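You operate a simulated robot arm through the tools that you are given. There is no shell and no other tool.

The job below is to be done with a simulated robot arm. You get a single attempt, and the scene is never put back.

Task
Band the orange notes and put them in the black tray.
Fine: work at counter 23; switch the banding machine off after.

It is judged by the outcome, as a careful person would: the job done as asked, and still so three seconds after it is handed in. It fails if anything else is knocked over, pushed out of place, dropped, spilled or broken.

Robot
A 7-joint arm with a two-finger parallel gripper, fixed in place. Base frame: the origin is on the floor under the middle of its stand, x ahead of it, y to its left, z up; the work surface is at about z = 78. Units: cm, degrees, N and s.
It reaches about 137.2 cm from its shoulder. Its first joint turns from -149.0 to 149.0 degrees. Payload 3.43 kg.
Tool frame: the origin (TCP) lies between the finger pads and is the grasp point; the fingertips stand 3 cm ahead of it; z points along the fingers, y is the line along which they close. The gripper opens to 9.4 cm. The fingers are 2.8 cm wide and 1 cm thick; the gripper's body (5 by 9.6 cm) begins 5.5 cm behind the TCP.
Orientation is that of the tool frame in the base frame, as a unit quaternion [x, y, z, w]. With the fingers straight down and closing along the base's y, the tool's x points along the base's -x, its y along +y and its z along -z.

Tools
- The arm moves only by the tool servo_tool. Its arguments are lists of equal length, an entry for each row: "xyz": the shift along the tool's x, y, z in mm, a list of three; "rot": the turn, a rotation vector about the tool's x, y, z in degrees, a list of three; "gripper": the finger opening in mm, from 0 to 94. In form: {"xyz": [[dx, dy, dz], ...], "rot": [[wx, wy, wz], ...], "gripper": [gripper, ...]}. A call has 1 to 20 rows; each row shifts and turns the commanded pose from where the row before left it, along the tool's axes as they then stand. Each row takes 0.2 s and may step no farther than 5 cm and 8.6 degrees from the row before; otherwise, or with a gripper value out of range, the whole call is refused. Where a pose cannot be reached the arm comes as near as it can. A force on the tool above 40 N (or 10 N above the force at the start of the call, whichever is more), or a blocked arm, ends the call early, and 0.2 s more pass. Each finger travels about 4.5 cm/s and halts on what it meets, pressing with about 41 N; the grip force reading is that of the motor and also rises with nothing between the fingers. The clock runs only during rows and for 0.2 s after the last one: add rows that do not move to give the fingers time. The reply holds the time, the measured pose of the TCP, the force on the tool along the base axes, the opening and the grip force, in the units named above and with some noise, with the torque about the TCP (base axes, N m) and any sound that the robot's microphone picked up.
- Cameras (640 x 400 px; columns grow to the right, rows downward): "scene" is fixed at [39.82, -64.97, 159.05]; the picture's right is [-0.99, 0.12, 0.00], its down [0.12, 0.95, -0.30] and it looks along [-0.04, -0.30, -0.95] (base axes); focal length 230 px, centre (320, 200). "wrist" rides on the gripper at [7.6, 1.4, -10.3] in the tool frame; the picture's right is [-0.18, 0.98, 0.00], its down [-0.75, -0.14, -0.64] and it looks along [-0.63, -0.12, 0.77] (tool axes); focal length 243 px, centre (320, 200). There is no depth. A picture from a camera that has moved, and an enlarged one, comes with that camera's place and axes in the base frame and with its lens.
- camera(camera): a new picture of that camera. The clock stands still meanwhile.
- close_up(camera, box): a new picture of the part [left, top, right, bottom] of that camera's present view, enlarged. The clock stands still meanwhile.
- sign_off(): hands the job in; it is judged then, once.

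Nothing tells you positions but the pictures and the camera data. Unless the task says otherwise, let go and move clear before handing in.

The tools are called after "Request:" as a command line: name --argument value ..., lists and objects as JSON in quotes. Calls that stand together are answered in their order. servo_tool: Moves the arm, as the interface text tells. Its arguments: {"type":"object","properties":{"xyz":{"type":"array","items":{"type":"array","items":{"type":"number"}}},"rot":{"type":"array","items":{"type":"array","items":{"type":"number"}}},"gripper":{"type":"array","items":{"type":"number"}}},"required":["xyz","rot","gripper"]} The other tools are called the same way: camera (camera) takes a picture; close_up (camera, box) takes an enlarged picture of a part of a camera's view; sign_off () hands the job in.

At the start:

```text
time_s: 0.0
tool_pos: [21.33, -96.4, 121.92]
ee_rot: [0.0, 1.0, 0.0, 0.0]
wrist_force: [-0.3, 0.3, -0.1]
torque: [0.02, 0.0, 0.01]
grip_width: 9.37
grasp_force: 0.1
```

scene: 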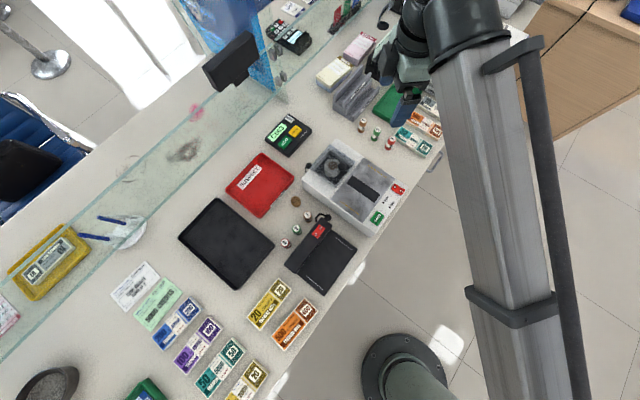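
wrist: 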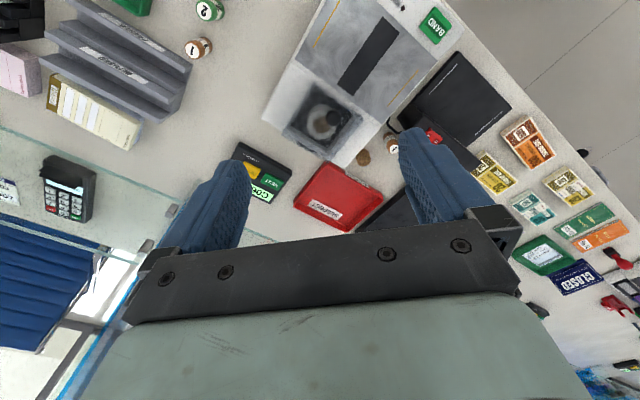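

I see a bank counter with a grey banding machine, a black tray, a red tray, and several stacks of notes (including orange ones). First I'll look closely at the details before moving.

Request:
close_up --camera "scene" --box '[160, 120, 420, 282]'

Request:
close_up --camera "scene" --box '[100, 240, 356, 400]'

Request:
close_up --camera "scene" --box '[260, 0, 516, 160]'

Request:
close_up --camera "wrist" --box '[240, 0, 480, 150]'

Request:
close_up --camera "wrist" --box '[440, 80, 640, 330]'

```text
2.46 times, centred on (290, 201) of scene
camera zoom: at [39.82, -64.97, 159.05], right [-0.99, 0.12, 0.0], down [0.12, 0.95, -0.3], along [-0.04, -0.3, -0.95], focal length 567 px, centre (394, 198)
```

zoom: 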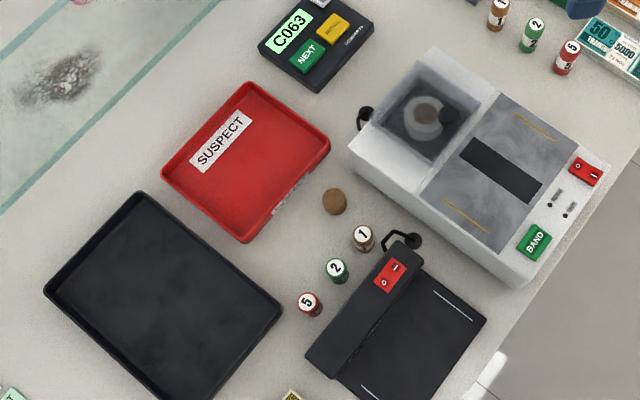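

```text
2.50 times, centred on (228, 320) of scene
camera zoom: at [39.82, -64.97, 159.05], right [-0.99, 0.12, 0.0], down [0.12, 0.95, -0.3], along [-0.04, -0.3, -0.95], focal length 576 px, centre (550, -100)
```

zoom: 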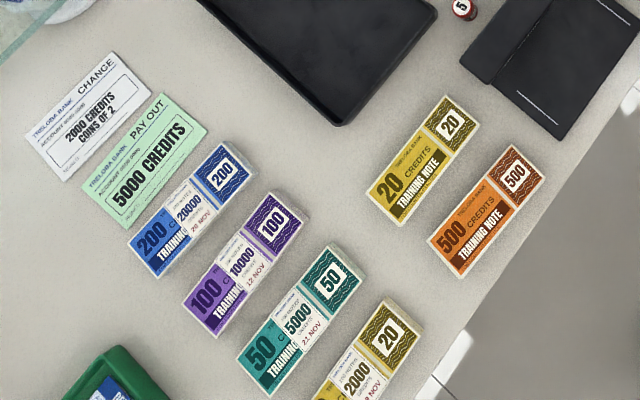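

```text
2.50 times, centred on (388, 80) of scene
camera zoom: at [39.82, -64.97, 159.05], right [-0.99, 0.12, 0.0], down [0.12, 0.95, -0.3], along [-0.04, -0.3, -0.95], focal length 576 px, centre (150, 500)
```

zoom: 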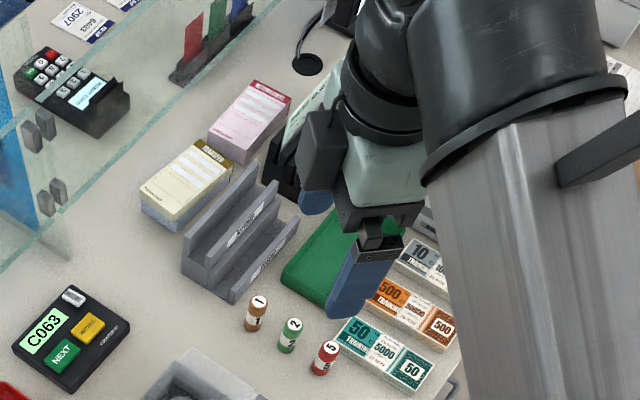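

```text
2.67 times, centred on (360, 75) of wrist
camera zoom: at [13.61, -95.16, 132.26], right [0.18, 0.98, 0.0], down [0.75, -0.14, 0.64], along [0.63, -0.12, -0.77], focal length 647 px, centre (213, 533)
```

zoom: 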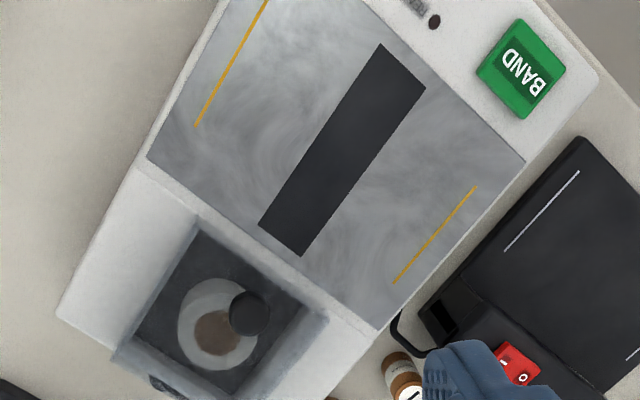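

```text
1.60 times, centred on (540, 205) of wrist
camera zoom: at [13.61, -95.16, 132.26], right [0.18, 0.98, 0.0], down [0.75, -0.14, 0.64], along [0.63, -0.12, -0.77], focal length 388 px, centre (-32, 192)
```

zoom: 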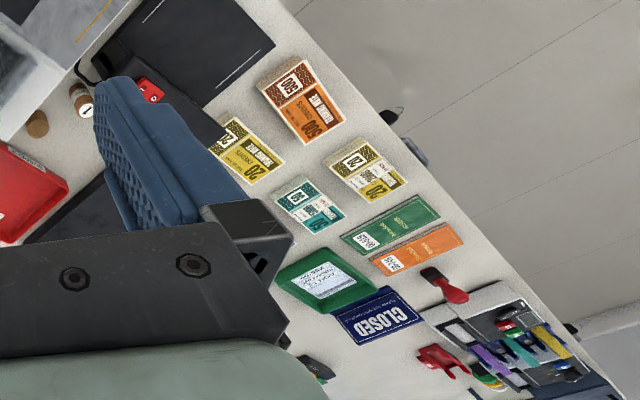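

The counter runs diagonally; the grey machine has a BAND button and a red rocker, and a loose orange 500 stack lies near (49, -51). I'm looking for any counter-number sign and reading the labels before moving.

Request:
close_up --camera "scene" --box '[340, 140, 430, 240]'

Request:
close_up --camera "scene" --box '[0, 200, 160, 400]'

Request:
close_up --camera "scene" --box '[180, 0, 340, 100]'

Request:
close_up --camera "scene" --box '[480, 0, 640, 100]'

Request:
close_up --camera "scene" --box '[280, 200, 370, 300]'

Request:
close_up --camera "scene" --box '[250, 270, 330, 350]'

Request:
close_up --camera "wrist" --box '[0, 0, 240, 150]'

Request:
close_up --camera "wrist" --box '[500, 220, 640, 400]'

```text
4.00 times, centred on (385, 190) of scene
camera zoom: at [39.82, -64.97, 159.05], right [-0.99, 0.12, 0.0], down [0.12, 0.95, -0.3], along [-0.04, -0.3, -0.95], focal length 921 px, centre (60, 240)
```

zoom: 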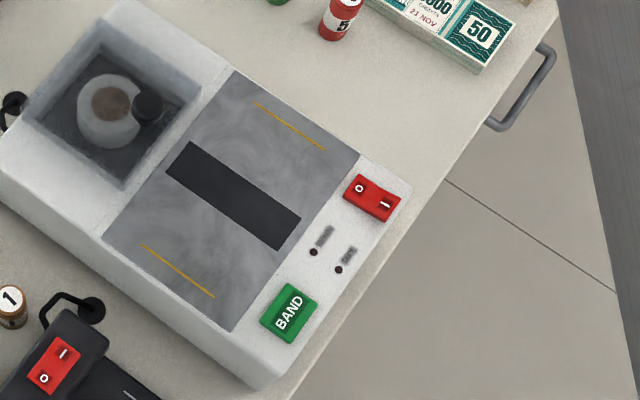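

```text
2.00 times, centred on (80, 300) of scene
camera zoom: at [39.82, -64.97, 159.05], right [-0.99, 0.12, 0.0], down [0.12, 0.95, -0.3], along [-0.04, -0.3, -0.95], focal length 460 px, centre (800, 0)
```

zoom: 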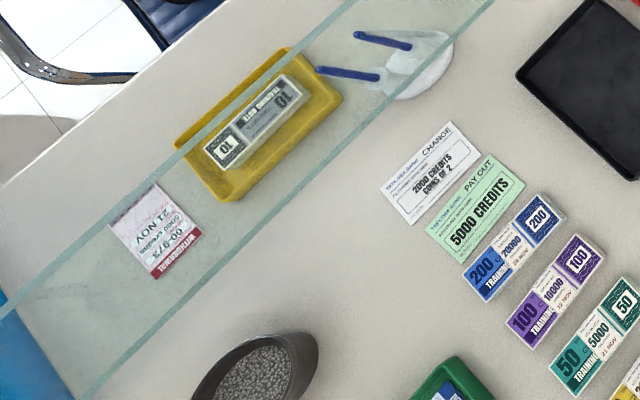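

```text
4.00 times, centred on (260, 50) of scene
camera zoom: at [39.82, -64.97, 159.05], right [-0.99, 0.12, 0.0], down [0.12, 0.95, -0.3], along [-0.04, -0.3, -0.95], focal length 921 px, centre (560, 800)
```

zoom: 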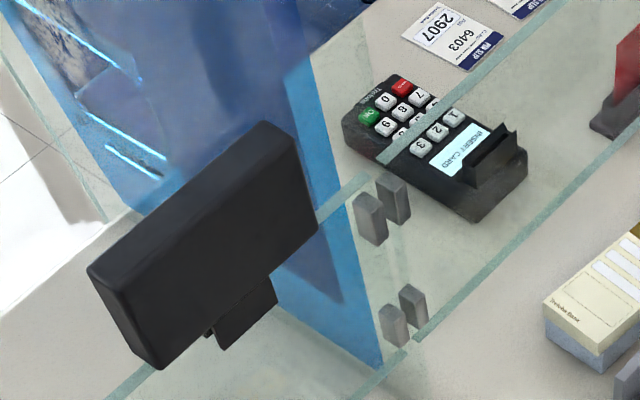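

```text
4.00 times, centred on (560, 50) of scene
camera zoom: at [39.82, -64.97, 159.05], right [-0.99, 0.12, 0.0], down [0.12, 0.95, -0.3], along [-0.04, -0.3, -0.95], focal length 921 px, centre (-640, 800)
```

zoom: 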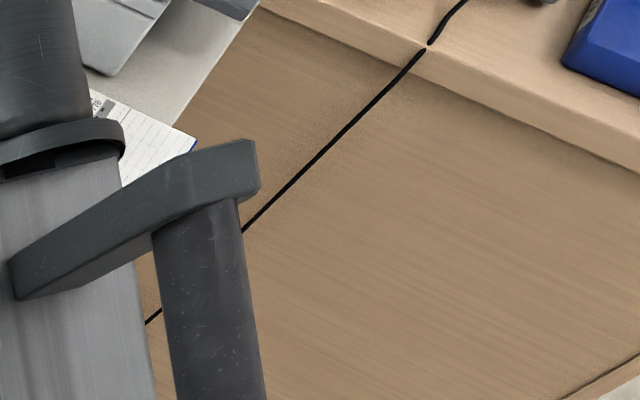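

```text
4.00 times, centred on (325, 250) of scene
camera zoom: at [39.82, -64.97, 159.05], right [-0.99, 0.12, 0.0], down [0.12, 0.95, -0.3], along [-0.04, -0.3, -0.95], focal length 921 px, centre (300, 0)
```

zoom: 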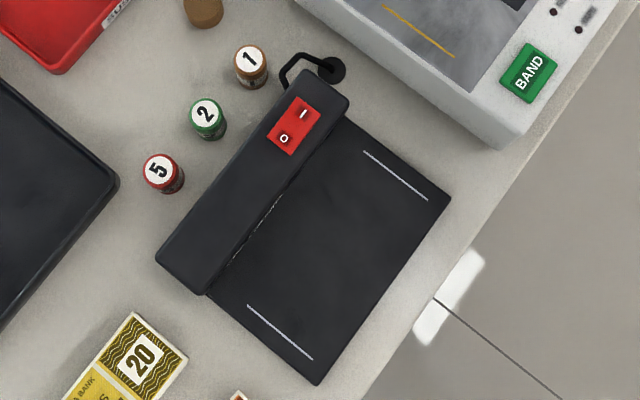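

```text
5.00 times, centred on (290, 310) of scene
camera zoom: at [39.82, -64.97, 159.05], right [-0.99, 0.12, 0.0], down [0.12, 0.95, -0.3], along [-0.04, -0.3, -0.95], focal length 1151 px, centre (470, -350)
```

zoom: 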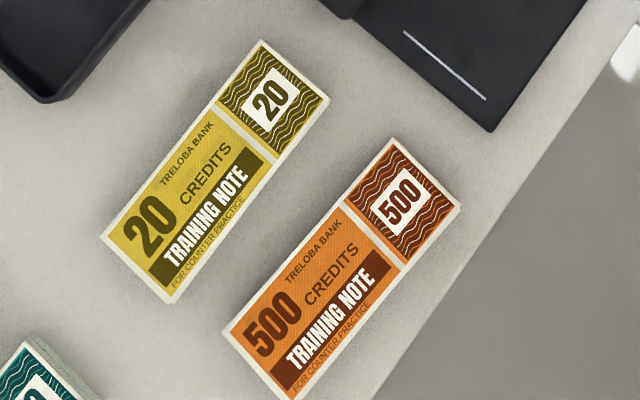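

```text
2.67 times, centred on (120, 75) of wrist
camera zoom: at [13.61, -95.16, 132.26], right [0.18, 0.98, 0.0], down [0.75, -0.14, 0.64], along [0.63, -0.12, -0.77], focal length 647 px, centre (853, 533)
```

zoom: 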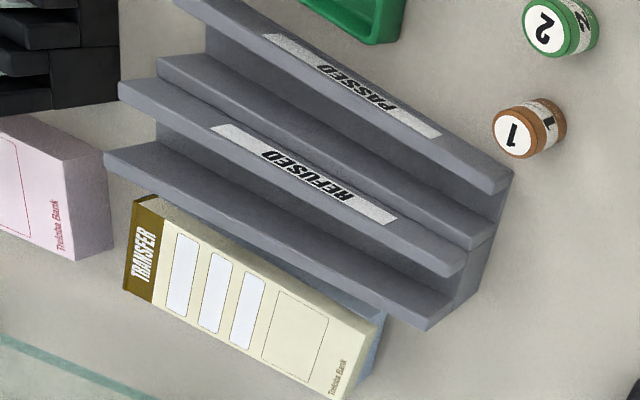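

```text
2.22 times, centred on (570, 310) of wrist
camera zoom: at [13.61, -95.16, 132.26], right [0.18, 0.98, 0.0], down [0.75, -0.14, 0.64], along [0.63, -0.12, -0.77], focal length 539 px, centre (-236, -44)
```

zoom: 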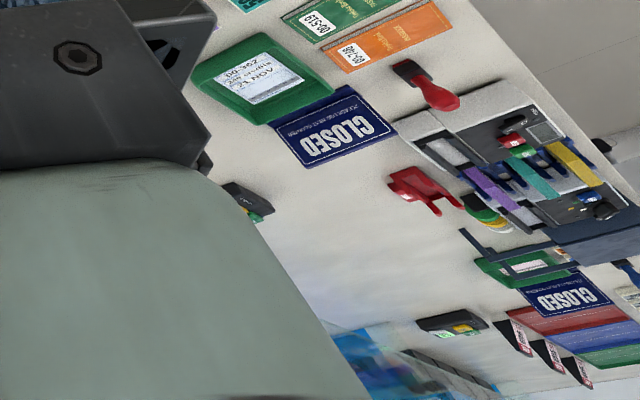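

The scene shows several service positions along a diagonal counter, so I must check which one is counter 23. I'll turn the wrist in place by 45° (clear of everything at this height) to look along the counter.

Request:
servo_tool --xyz '[[0, 0, 0], [0, 0, 0], [0, 0, 0], [0, 0, 0], [0, 0, 0], [0, 0, 0], [0, 0, 0]]' --rot '[[0, 0, -7.5], [0, 0, -7.5], [0, 0, -7.5], [0, 0, -7.5], [0, 0, -7.5], [0, 0, -7.5], [0, 0, 0]]' --gripper '[94, 94, 94, 94, 94, 94, 94]'

Request:
camera --camera "wrist"

Request:
camera --camera "scene"

```text
time_s: 1.6
tool_pos: [21.36, -96.51, 122.0]
ee_rot: [-0.383, 0.924, 0.0, 0.0]
wrist_force: [0.4, 0.1, 1.0]
torque: [-0.03, -0.01, -0.01]
grip_width: 9.39
grasp_force: 0.1
```

```text
taken
camera wrist: at [14.83, -101.0, 132.29], right [-0.57, 0.82, 0.0], down [0.63, 0.43, 0.64], along [0.53, 0.36, -0.77], focal length 243 px, centre (320, 200)
```

wrist: 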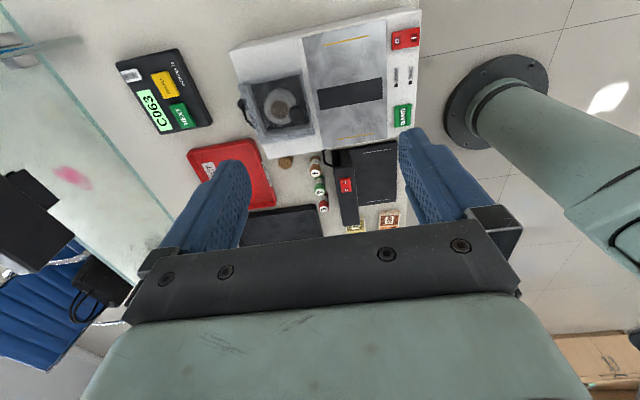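

```text
taken
```

scene: 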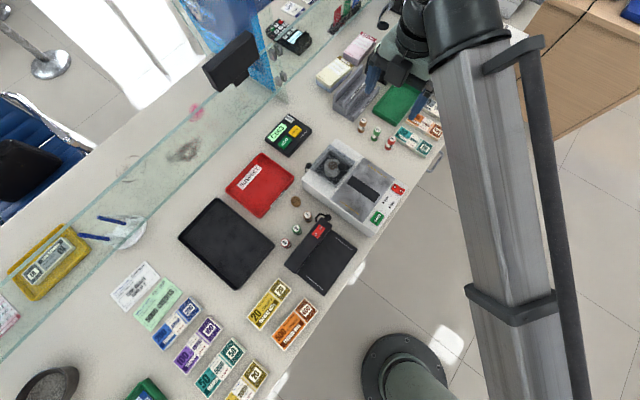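

The wrist camera now looks along the counter, with the machine axis-aligned in view. I'll zoom on the machine's switch and lamps, then look further along the counter.

Request:
close_up --camera "wrist" --box '[370, 10, 430, 140]'

Request:
close_up --camera "wrist" --box '[220, 10, 430, 150]'

Request:
close_up --camera "wrist" --box '[260, 130, 420, 240]'

Request:
close_up --camera "scene" --box '[370, 170, 420, 230]'

```text
3.08 times, centred on (400, 75) of wrist
camera zoom: at [14.83, -101.0, 132.29], right [-0.57, 0.82, 0.0], down [0.63, 0.43, 0.64], along [0.53, 0.36, -0.77], focal length 746 px, centre (74, 585)
```

zoom: 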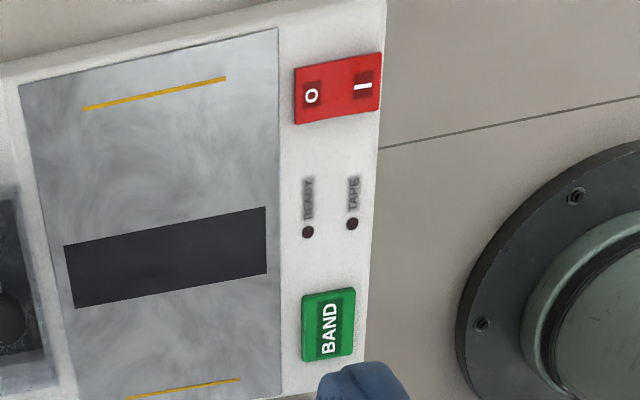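

```text
2.86 times, centred on (325, 80) of wrist
camera zoom: at [14.83, -101.0, 132.29], right [-0.57, 0.82, 0.0], down [0.63, 0.43, 0.64], along [0.53, 0.36, -0.77], focal length 693 px, centre (306, 543)
```

zoom: 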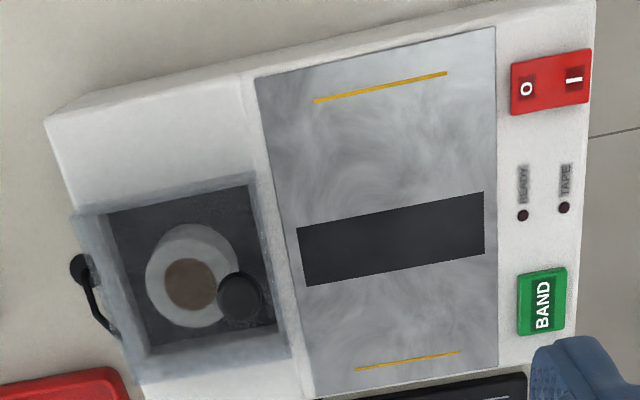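

```text
3.64 times, centred on (340, 185) of wrist
camera zoom: at [14.83, -101.0, 132.29], right [-0.57, 0.82, 0.0], down [0.63, 0.43, 0.64], along [0.53, 0.36, -0.77], focal length 882 px, centre (247, 254)
```

zoom: 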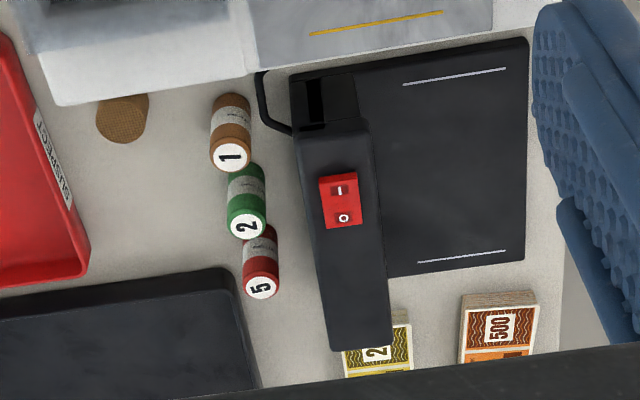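

```text
6.67 times, centred on (395, 200) of scene
camera zoom: at [39.82, -64.97, 159.05], right [-0.99, 0.12, 0.0], down [0.12, 0.95, -0.3], along [-0.04, -0.3, -0.95], focal length 1535 px, centre (-180, 200)
```

zoom: 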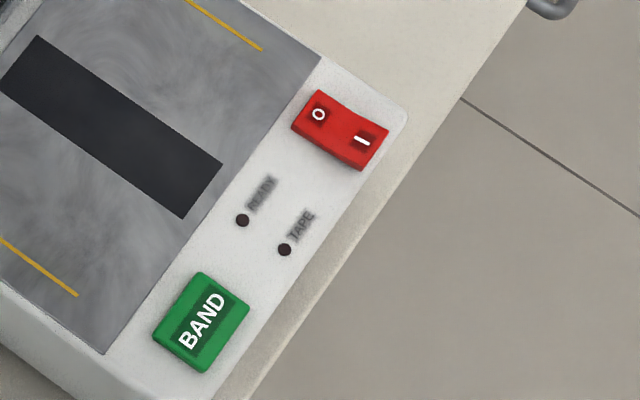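

The machine is currently dark (READY and TAPE lamps off). I'll raise the hand and tilt the fingers outward to look along the counter for the counter number sign and other stations.

Request:
servo_tool --xyz '[[0, 0, -50], [0, 0, -50], [0, 0, 0], [0, 0, 0], [0, 0, 0], [0, 0, 0], [0, 0, 0], [0, 0, 0], [0, 0, 0], [0, 0, 0]]' --rot '[[0, 0, 0], [0, 0, 0], [0, -8, 0], [0, -8, 0], [0, -8, 0], [0, -8, 0], [0, -8, 0], [0, -8, 0], [0, -8, 0], [0, 0, 0]]' --gripper '[94, 94, 94, 94, 94, 94, 94, 94, 94, 94]'

Request:
camera --camera "wrist"

Request:
camera --camera "scene"

```text
time_s: 3.8
tool_pos: [31.83, -102.43, 113.72]
ee_rot: [-0.34, 0.836, 0.047, 0.428]
wrist_force: [-0.2, 0.3, -0.8]
torque: [0.03, 0.04, 0.0]
grip_width: 9.4
grasp_force: 0.0
out of reach, approached as far as the arm can: row 2, 3, 4, 5, 6, 7, 8, 9
```

```text
taken
camera wrist: at [20.73, -109.29, 114.18], right [-0.53, 0.85, -0.07], down [-0.05, 0.05, 1.0], along [0.85, 0.53, 0.01], focal length 243 px, centre (320, 200)
```

wrist: 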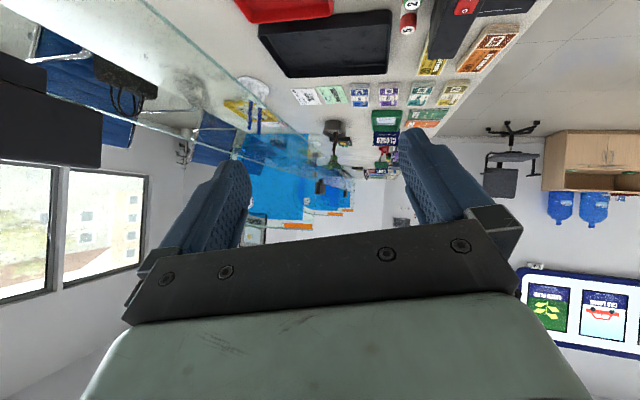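

```text
taken
```

scene: 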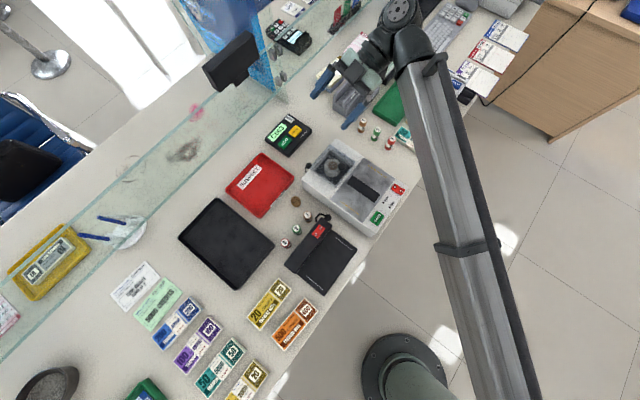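

The arm hit its reach limit but stayed clear. I'll zoom into this view along the counter to look for other stations and signs.

Request:
close_up --camera "wrist" --box '[280, 60, 480, 190]'

Request:
close_up --camera "wrist" --box '[170, 90, 420, 250]'

Request:
close_up --camera "scene" --box '[400, 0, 560, 110]'

Request:
close_up --camera "scene" --box '[260, 0, 440, 160]'

```text
3.08 times, centred on (380, 125) of wrist
camera zoom: at [20.73, -109.29, 114.18], right [-0.53, 0.85, -0.07], down [-0.05, 0.05, 1.0], along [0.85, 0.53, 0.01], focal length 746 px, centre (135, 431)
```

zoom: 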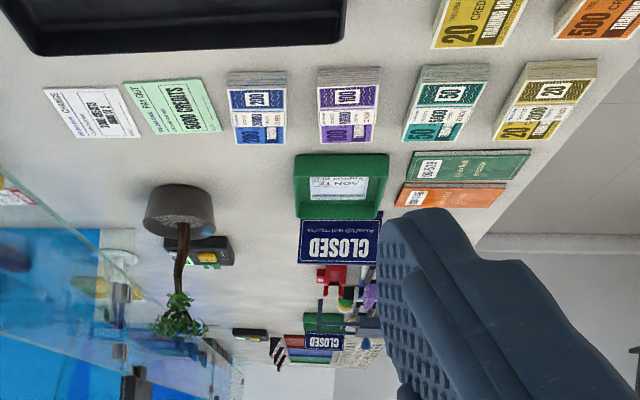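

```text
2.50 times, centred on (295, 170) of wrist
camera zoom: at [20.73, -109.29, 114.18], right [-0.53, 0.85, -0.07], down [-0.05, 0.05, 1.0], along [0.85, 0.53, 0.01], focal length 606 px, centre (382, 275)
```

zoom: 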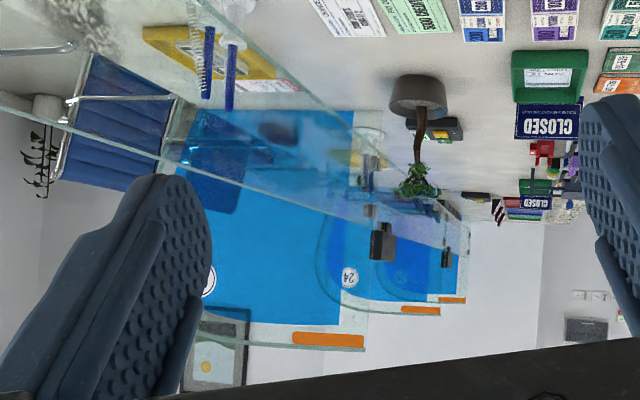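

```text
3.64 times, centred on (480, 55) of scene
camera zoom: at [39.82, -64.97, 159.05], right [-0.99, 0.12, 0.0], down [0.12, 0.95, -0.3], along [-0.04, -0.3, -0.95], focal length 837 px, centre (-262, 727)
```

zoom: 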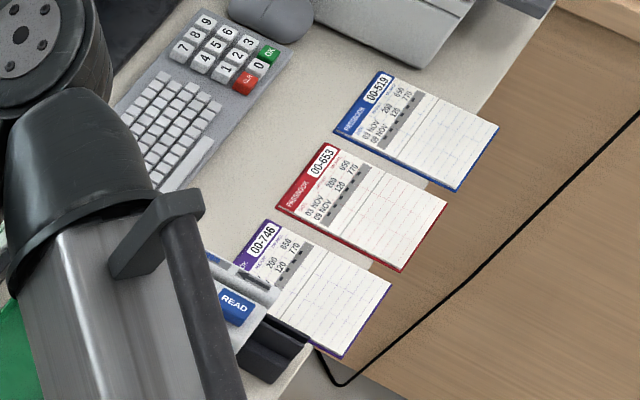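

```text
2.50 times, centred on (350, 80) of scene
camera zoom: at [39.82, -64.97, 159.05], right [-0.99, 0.12, 0.0], down [0.12, 0.95, -0.3], along [-0.04, -0.3, -0.95], focal length 576 px, centre (245, 500)
```

zoom: 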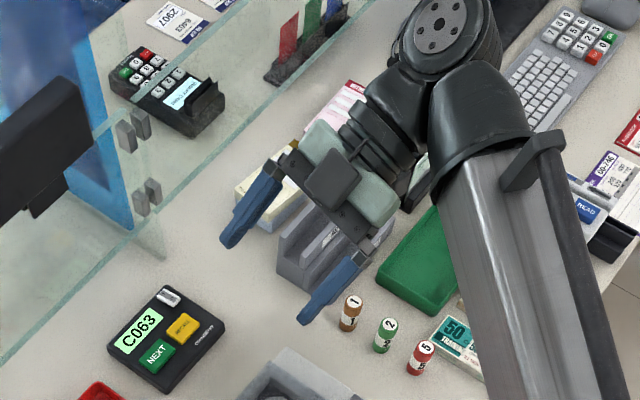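

The blue dividers carry numbers (one reads 24 farther on; the nearer one is hidden by a finger). I'll close the fingers to unblock the view.

Request:
servo_tool --xyz '[[0, 0, 0], [0, 0, 0], [0, 0, 0], [0, 0, 0], [0, 0, 0], [0, 0, 0]]' --rot '[[0, 0, 0], [0, 0, 0], [0, 0, 0], [0, 0, 0], [0, 0, 0], [0, 0, 0]]' --gripper '[0, 0, 0, 0, 0, 0]'

Request:
camera --camera "wrist"

Request:
close_up --camera "wrist" --box '[160, 100, 360, 230]'

Request:
close_up --camera "wrist" --box '[300, 60, 500, 190]'

```text
time_s: 5.2
tool_pos: [31.72, -102.48, 113.77]
ee_rot: [-0.341, 0.836, 0.047, 0.427]
wrist_force: [0.0, -0.1, 0.2]
torque: [0.0, 0.0, -0.01]
grip_width: 0.0
grasp_force: 26.4
```

```text
taken
camera wrist: at [20.71, -109.29, 114.21], right [-0.53, 0.85, -0.07], down [-0.05, 0.05, 1.0], along [0.85, 0.53, 0.01], focal length 243 px, centre (320, 200)
```

wrist: 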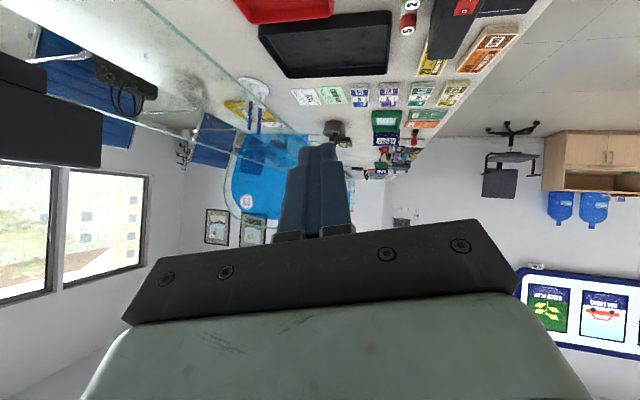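

```text
3.08 times, centred on (260, 165) of wrist
camera zoom: at [20.71, -109.29, 114.21], right [-0.53, 0.85, -0.07], down [-0.05, 0.05, 1.0], along [0.85, 0.53, 0.01], focal length 746 px, centre (505, 308)
```

zoom: 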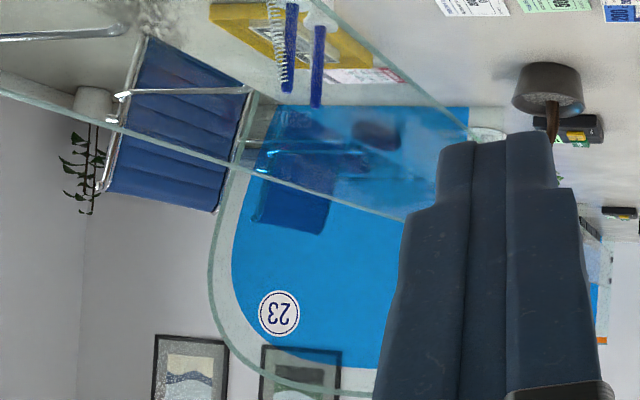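

```text
3.08 times, centred on (400, 125) of wrist
camera zoom: at [20.71, -109.29, 114.21], right [-0.53, 0.85, -0.07], down [-0.05, 0.05, 1.0], along [0.85, 0.53, 0.01], focal length 746 px, centre (74, 431)
```

zoom: 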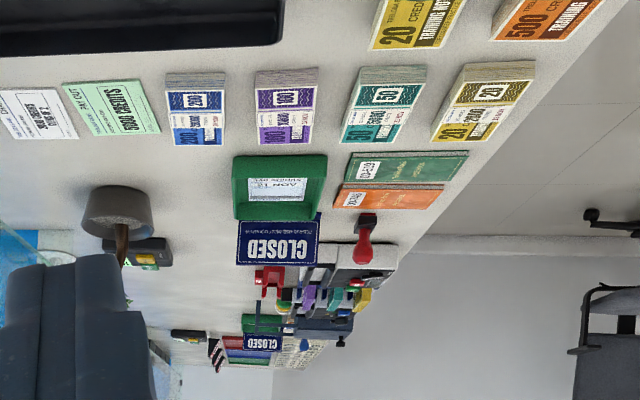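

The divider at the far end of this bay reads 23, so this bay with the machine, the black tray and the loose orange stack is counter 23. I'll bring the hand upright again and move it above the machine's red rocker switch (I-side near (9.8, -87), top about z 88).

Request:
servo_tool --xyz '[[0, 0, 0], [0, 0, 0], [0, 0, 0], [0, 0, 0], [0, 0, 0], [0, 0, 0], [0, 0, 0], [0, 0, 0]]' --rot '[[-2.04, 6.99, -0.1], [-2.04, 6.99, -0.1], [-2.04, 6.99, -0.1], [-2.04, 6.99, -0.1], [-2.04, 6.99, -0.1], [-2.04, 6.99, -0.1], [-2.04, 6.99, -0.1], [0, 0, 0]]' --gripper '[0, 0, 0, 0, 0, 0, 0, 0]'

```text
time_s: 7.0
tool_pos: [31.64, -102.47, 113.85]
ee_rot: [-0.384, 0.923, -0.001, -0.002]
wrist_force: [0.1, 0.4, -0.6]
torque: [0.01, 0.0, -0.03]
grip_width: 0.0
grasp_force: 32.8
```

The hand is upright again over the red tray side. Next I move it over the front strip of the machine, staying at height.

Request:
servo_tool --xyz '[[8, 40, 0], [8, 40, 0], [8, 40, 0], [8, 40, 0], [8, 40, 0], [6, 40, 0], [0, 20, 0], [0, 0, 0]]' --rot '[[0, 0, 0], [0, 0, 0], [0, 0, 0], [0, 0, 0], [0, 0, 0], [0, 0, 0], [0, 0, 0], [0, 0, 0]]' --gripper '[0, 0, 0, 0, 0, 0, 0, 0]'

Request:
camera --camera "wrist"

Request:
camera --camera "scene"

```text
time_s: 8.8
tool_pos: [10.28, -87.03, 113.87]
ee_rot: [-0.383, 0.924, -0.001, -0.001]
wrist_force: [-0.5, -0.8, -0.5]
torque: [0.0, 0.0, -0.02]
grip_width: 0.0
grasp_force: 33.2
```

```text
taken
camera wrist: at [3.79, -91.63, 124.09], right [-0.57, 0.82, 0.0], down [0.63, 0.43, 0.64], along [0.53, 0.36, -0.77], focal length 243 px, centre (320, 200)
```

wrist: 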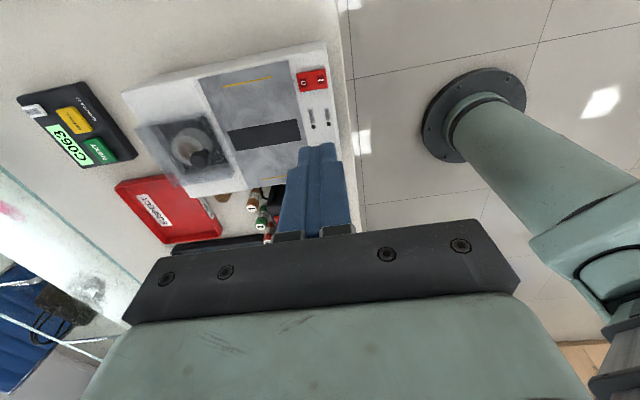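

```text
taken
```

scene: 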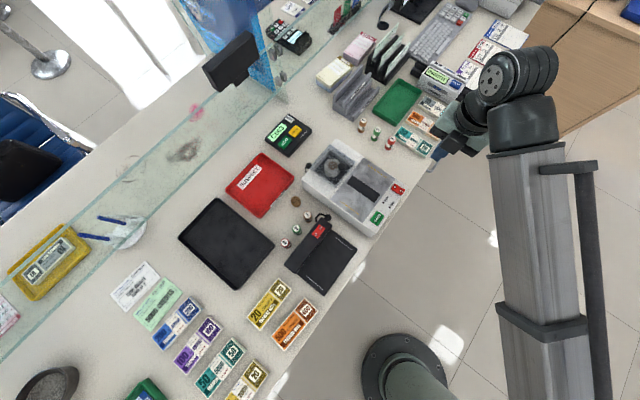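

The closed fingers are now roughly above the rocker. I'll zoom in for an accurate fix of the rocker, lamps, strip and guide lines.

Request:
close_up --camera "wrist" --box '[280, 50, 360, 150]'

Request:
close_up --camera "wrist" --box '[120, 40, 350, 200]'

Request:
close_up --camera "scene" --box '[380, 60, 480, 160]'

```text
4.00 times, centred on (320, 100) of wrist
camera zoom: at [3.79, -91.63, 124.09], right [-0.57, 0.82, 0.0], down [0.63, 0.43, 0.64], along [0.53, 0.36, -0.77], focal length 970 px, centre (320, 600)
```

zoom: 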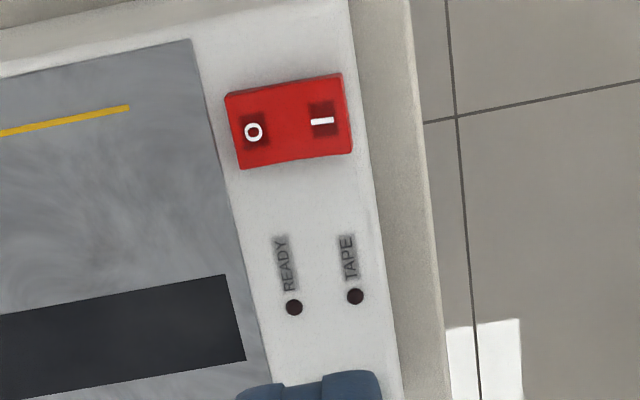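

```text
2.50 times, centred on (235, 120) of wrist
camera zoom: at [3.79, -91.63, 124.09], right [-0.57, 0.82, 0.0], down [0.63, 0.43, 0.64], along [0.53, 0.36, -0.77], focal length 606 px, centre (532, 400)
```

zoom: 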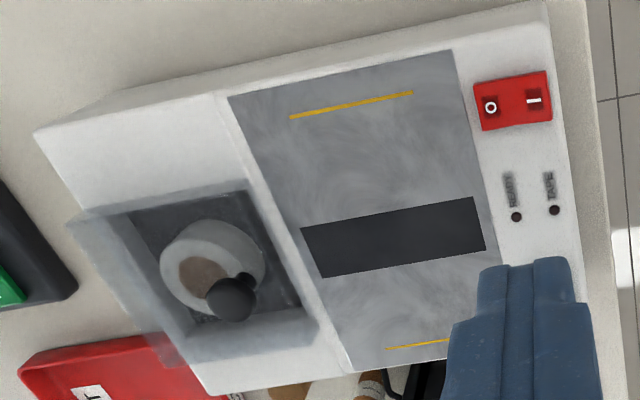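

```text
4.00 times, centred on (430, 110) of scene
camera zoom: at [39.82, -64.97, 159.05], right [-0.99, 0.12, 0.0], down [0.12, 0.95, -0.3], along [-0.04, -0.3, -0.95], focal length 921 px, centre (-120, 560)
```

zoom: 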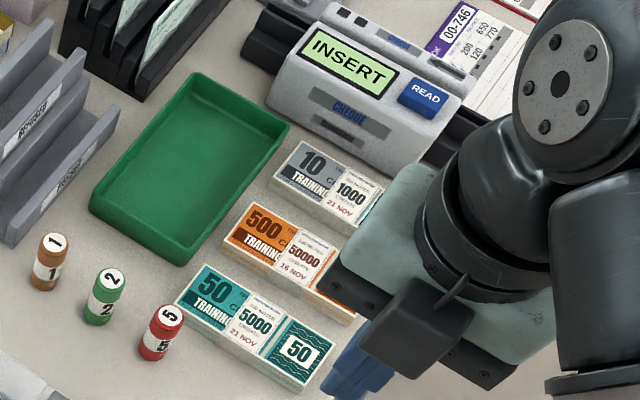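

The machine sits aligned with my tool within a degree or two; the I half of the rocker is about 0.9 cm toward tool -x from the tool axis. I'll shift over it and descend to a few centimetres above before checking again.

Request:
servo_tool --xyz '[[-8, 2, 40], [0, 0, 45], [0, 0, 45], [0, 0, 40], [0, 0, 0]]' --rot '[[0, 0, 0], [0, 0, 0], [0, 0, 0], [0, 0, 0], [0, 0, 0]]' --gripper '[0, 0, 0, 0, 0]'

Request:
camera --camera "wrist"

Request:
close_up --camera "wrist" --box '[270, 50, 390, 170]'

Request:
close_up --camera "scene" --box '[360, 140, 450, 240]'

```text
time_s: 10.0
tool_pos: [10.59, -86.63, 96.91]
ee_rot: [-0.384, 0.924, -0.001, -0.001]
wrist_force: [0.2, -0.3, 0.9]
torque: [0.0, 0.02, 0.04]
grip_width: 0.04
grasp_force: 32.9
```

```text
taken
camera wrist: at [4.16, -91.19, 107.15], right [-0.57, 0.82, 0.0], down [0.63, 0.43, 0.64], along [0.53, 0.36, -0.77], focal length 243 px, centre (320, 200)
```

wrist: 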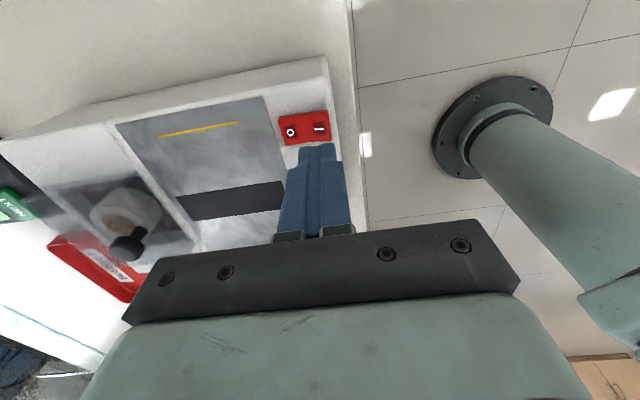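

```text
3.33 times, centred on (330, 110) of wrist
camera zoom: at [4.16, -91.19, 107.15], right [-0.57, 0.82, 0.0], down [0.63, 0.43, 0.64], along [0.53, 0.36, -0.77], focal length 809 px, centre (287, 500)
```

zoom: 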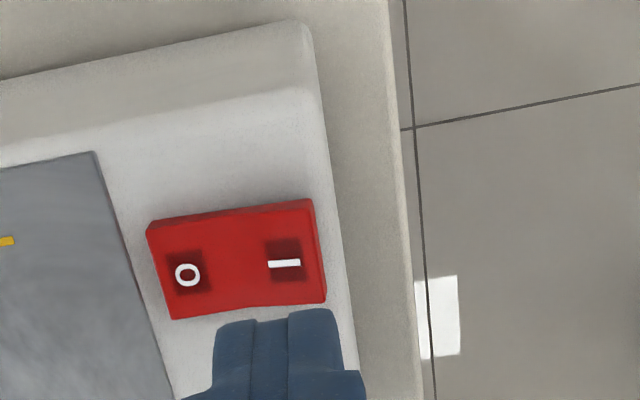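

```text
4.00 times, centred on (405, 190) of scene
camera zoom: at [39.82, -64.97, 159.05], right [-0.99, 0.12, 0.0], down [0.12, 0.95, -0.3], along [-0.04, -0.3, -0.95], focal length 921 px, centre (-20, 240)
```

zoom: 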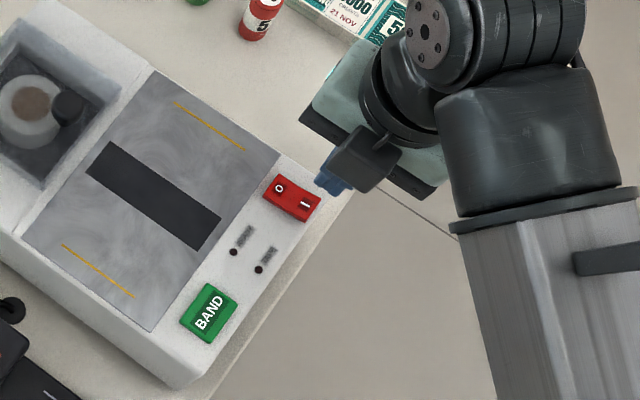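

The I half is about 5 mm further toward tool -x and its top at about z 88.5. I'll correct, go down close, then press in small steps.

Request:
servo_tool --xyz '[[-5, 1, 20], [0, 0, 20], [0, 0, 0]]' --rot '[[0, 0, 0], [0, 0, 0], [0, 0, 0]]' --gripper '[0, 0, 0]'

Request:
close_up --camera "wrist" --box '[250, 50, 400, 200]'

Request:
close_up --camera "scene" --box '[360, 160, 440, 240]'

```text
time_s: 10.8
tool_pos: [10.81, -86.22, 92.64]
ee_rot: [-0.383, 0.924, -0.001, -0.001]
wrist_force: [1.4, 0.2, -0.7]
torque: [0.01, -0.02, -0.02]
grip_width: 0.01
grasp_force: 32.6
```

```text
2.67 times, centred on (325, 125) of wrist
camera zoom: at [4.29, -90.64, 103.04], right [-0.57, 0.82, 0.0], down [0.63, 0.43, 0.64], along [0.53, 0.36, -0.77], focal length 647 px, centre (307, 400)
```

zoom: 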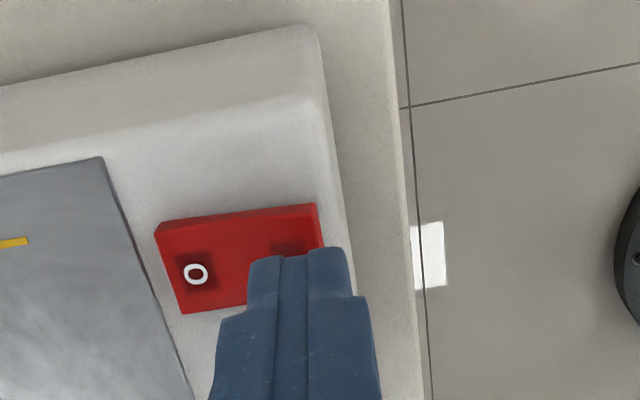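

```text
5.00 times, centred on (400, 200) of scene
camera zoom: at [39.82, -64.97, 159.05], right [-0.99, 0.12, 0.0], down [0.12, 0.95, -0.3], along [-0.04, -0.3, -0.95], focal length 1151 px, centre (-80, 200)
```

zoom: 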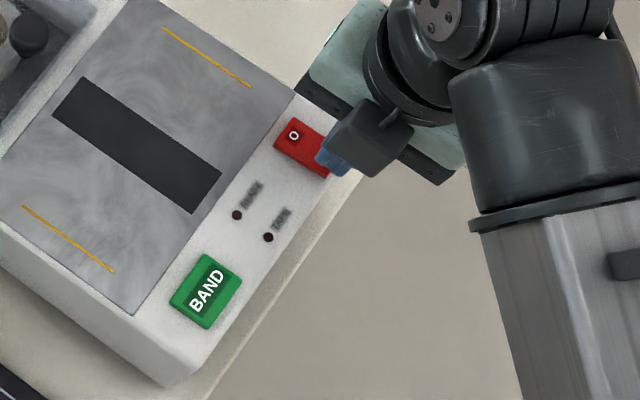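

The fingertips sit right above the I half. I'll press down in small steps and watch force, sound and lamps.

Request:
servo_tool --xyz '[[0, 0, 3], [0, 0, 3], [0, 0, 3], [0, 0, 2]]' --rot '[[0, 0, 0], [0, 0, 0], [0, 0, 0], [0, 0, 0]]' --gripper '[0, 0, 0, 0]'

Request:
close_up --camera "wrist" --box '[250, 50, 400, 200]'

Request:
close_up --camera "scene" --box '[360, 160, 440, 240]'

```text
time_s: 11.8
tool_pos: [10.73, -86.19, 91.77]
ee_rot: [-0.383, 0.924, 0.001, -0.001]
wrist_force: [-0.8, 0.6, 0.7]
torque: [0.03, 0.01, 0.01]
grip_width: 0.0
grasp_force: 32.7
```

```text
2.67 times, centred on (325, 125) of wrist
camera zoom: at [4.2, -90.72, 102.04], right [-0.57, 0.82, 0.0], down [0.63, 0.43, 0.64], along [0.53, 0.36, -0.77], focal length 647 px, centre (307, 400)
```

zoom: 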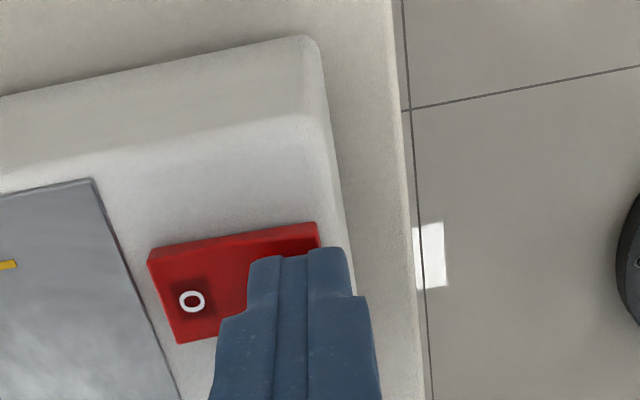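

```text
5.00 times, centred on (400, 200) of scene
camera zoom: at [39.82, -64.97, 159.05], right [-0.99, 0.12, 0.0], down [0.12, 0.95, -0.3], along [-0.04, -0.3, -0.95], focal length 1151 px, centre (-80, 200)
```

zoom: 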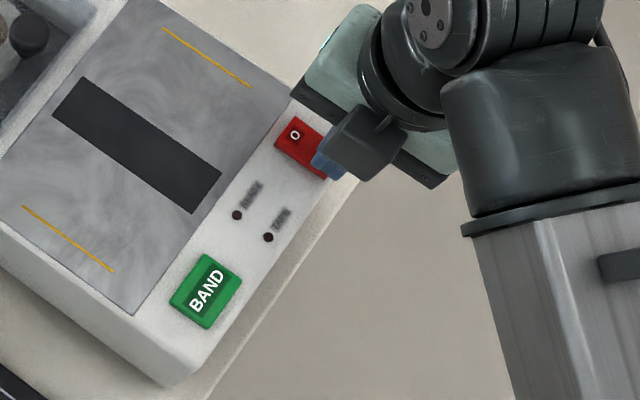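

No contact yet. I continue in 2 mm steps.

Request:
servo_tool --xyz '[[0, 0, 2], [0, 0, 2], [0, 0, 2]]' --rot '[[0, 0, 0], [0, 0, 0], [0, 0, 0]]' --gripper '[0, 0, 0]'

Request:
close_up --camera "scene" --box '[360, 160, 440, 240]'

```text
time_s: 12.5
tool_pos: [10.6, -86.22, 91.7]
ee_rot: [-0.383, 0.924, -0.002, -0.001]
wrist_force: [-0.3, 4.7, 13.0]
torque: [0.15, -0.18, 0.05]
grip_width: 0.0
grasp_force: 33.1
stopped in row 3: the force on the tool passed its limit at 44 N (the readings are from after the stop); the commanded pose is now the measured one
```

```text
5.00 times, centred on (400, 200) of scene
camera zoom: at [39.82, -64.97, 159.05], right [-0.99, 0.12, 0.0], down [0.12, 0.95, -0.3], along [-0.04, -0.3, -0.95], focal length 1151 px, centre (-80, 200)
```

zoom: 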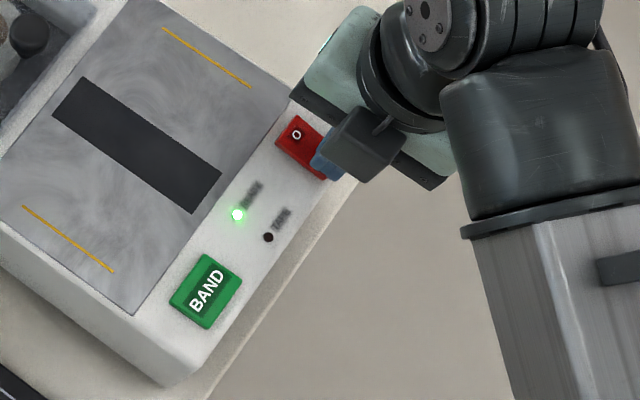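

The READY lamp is now green, so the machine is on. I'll back off upward and travel to above the loose orange stack, opening the fingers.

Request:
servo_tool --xyz '[[0, 0, -30], [0, 0, -45], [0, 0, -45], [0, 0, -45], [-45, -2, 0], [-45, -2, 0], [-45, -2, 0], [-45, -2, 0], [-45, -3, 0], [-45, -3, 0], [-45, -3, 0], [-45, -3, 0], [-45, -2, 0], [-45, -2, 0], [-45, 0, 0], [0, 0, 0]]' --rot '[[0, 0, 0], [0, 0, 0], [0, 0, 0], [0, 0, 0], [0, 0, 0], [0, 0, 0], [0, 0, 0], [0, 0, 0], [0, 0, 0], [0, 0, 0], [0, 0, 0], [0, 0, 0], [0, 0, 0], [0, 0, 0], [0, 0, 0], [0, 0, 0]]' --gripper '[0, 0, 0, 0, 94, 94, 94, 94, 94, 94, 94, 94, 94, 94, 94, 94]'

Request:
camera --camera "wrist"

Request:
camera --camera "scene"

```text
time_s: 15.9
tool_pos: [47.31, -52.7, 108.1]
ee_rot: [-0.383, 0.924, -0.001, -0.001]
wrist_force: [0.3, -0.3, 0.8]
torque: [-0.02, 0.01, 0.01]
grip_width: 9.4
grasp_force: 0.0
```

```text
taken
camera wrist: at [40.9, -57.12, 118.28], right [-0.57, 0.82, 0.0], down [0.63, 0.44, 0.64], along [0.53, 0.36, -0.77], focal length 243 px, centre (320, 200)
```

wrist: 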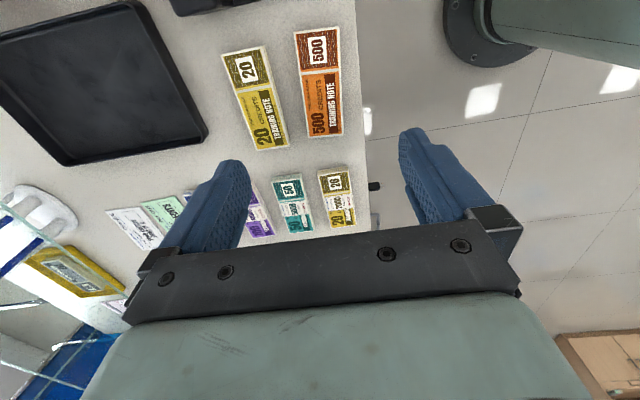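

```text
taken
```

scene: 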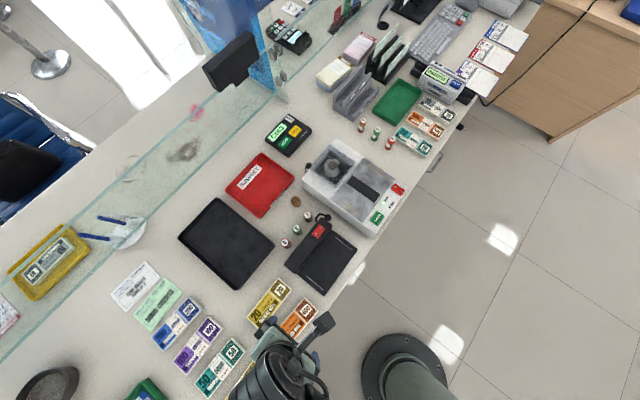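

Request:
close_up --camera "wrist" --box '[210, 10, 370, 160]'

```text
2.67 times, centred on (290, 85) of wrist
camera zoom: at [40.9, -57.12, 118.28], right [-0.57, 0.82, 0.0], down [0.63, 0.44, 0.64], along [0.53, 0.36, -0.77], focal length 647 px, centre (400, 507)
```

zoom: 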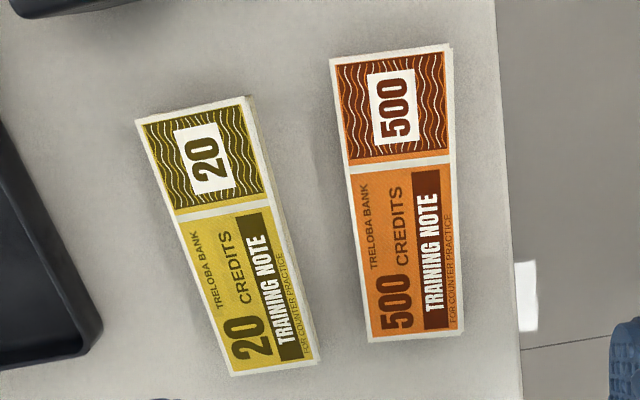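

The loose orange 500 stack is about 15 × 6 cm, centred about 3 cm toward tool -x, and turned about 5° relative to the tool. I'll align over it, set the opening to 8 cm so the yellow stack isn't touched, and come down part way.

Request:
servo_tool --xyz '[[-31, -3, 0], [0, 0, 40], [0, 0, 40], [0, 0, 40], [0, 0, 30], [0, 0, 0]]' --rot '[[0, 0, 4.9], [0, 0, 0], [0, 0, 0], [0, 0, 0], [0, 0, 0], [0, 0, 0]]' --gripper '[80, 80, 80, 80, 80, 80]'

Request:
camera --camera "wrist"

Request:
close_up --camera "scene" --box '[240, 260, 360, 380]'

```text
time_s: 17.3
tool_pos: [49.83, -50.94, 92.86]
ee_rot: [-0.343, 0.939, -0.002, -0.001]
wrist_force: [-0.1, 0.1, -0.8]
torque: [0.01, -0.02, 0.02]
grip_width: 8.01
grasp_force: 0.0
```

```text
taken
camera wrist: at [42.95, -54.74, 103.17], right [-0.49, 0.87, 0.0], down [0.67, 0.38, 0.64], along [0.56, 0.31, -0.77], focal length 243 px, centre (320, 200)
```

wrist: 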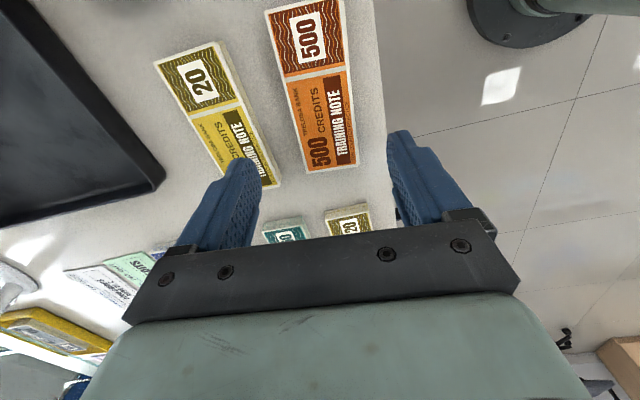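

```text
3.33 times, centred on (300, 320) of scene
camera zoom: at [39.82, -64.97, 159.05], right [-0.99, 0.12, 0.0], down [0.12, 0.95, -0.3], along [-0.04, -0.3, -0.95], focal length 767 px, centre (387, -200)
```

zoom: 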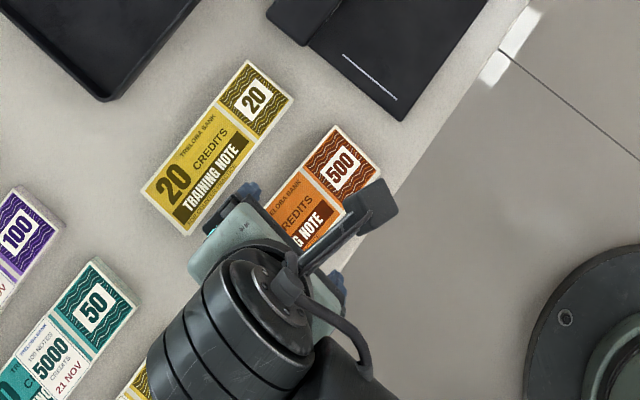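

The stack is centred and square between the fingers, with clear space to the yellow stack. I'll descend to just above the counter and check.

Request:
servo_tool --xyz '[[0, 0, 40], [0, 0, 40], [0, 0, 20], [0, 0, 8], [0, 0, 0]]' --rot '[[0, 0, 0], [0, 0, 0], [0, 0, 0], [0, 0, 0], [0, 0, 0]]' --gripper '[80, 80, 80, 80, 80]'

Request:
camera --camera "wrist"

Request:
close_up --camera "scene" --box '[240, 260, 360, 380]'

```text
time_s: 18.5
tool_pos: [49.73, -50.99, 82.08]
ee_rot: [-0.344, 0.939, -0.003, -0.001]
wrist_force: [0.8, 0.4, -0.1]
torque: [0.03, 0.0, -0.04]
grip_width: 7.99
grasp_force: 0.0
```

```text
taken
camera wrist: at [42.94, -54.87, 92.32], right [-0.49, 0.87, 0.0], down [0.67, 0.38, 0.64], along [0.56, 0.31, -0.77], focal length 243 px, centre (320, 200)
```

wrist: 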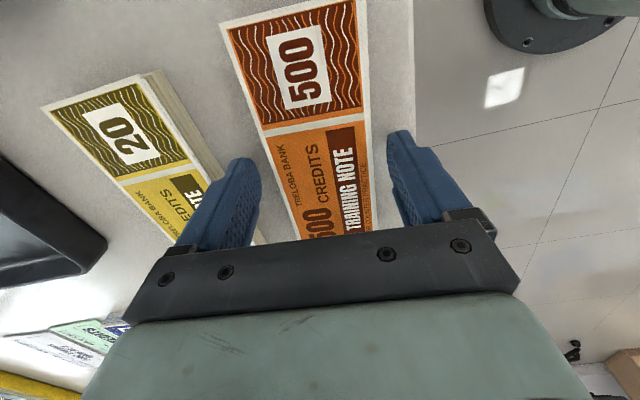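

```text
3.33 times, centred on (300, 320) of scene
camera zoom: at [39.82, -64.97, 159.05], right [-0.99, 0.12, 0.0], down [0.12, 0.95, -0.3], along [-0.04, -0.3, -0.95], focal length 767 px, centre (387, -200)
```

zoom: 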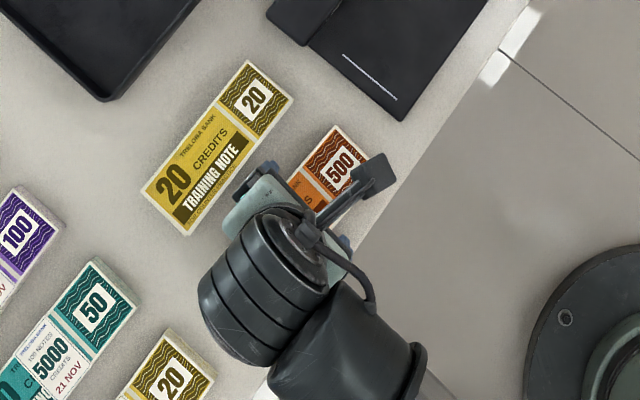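

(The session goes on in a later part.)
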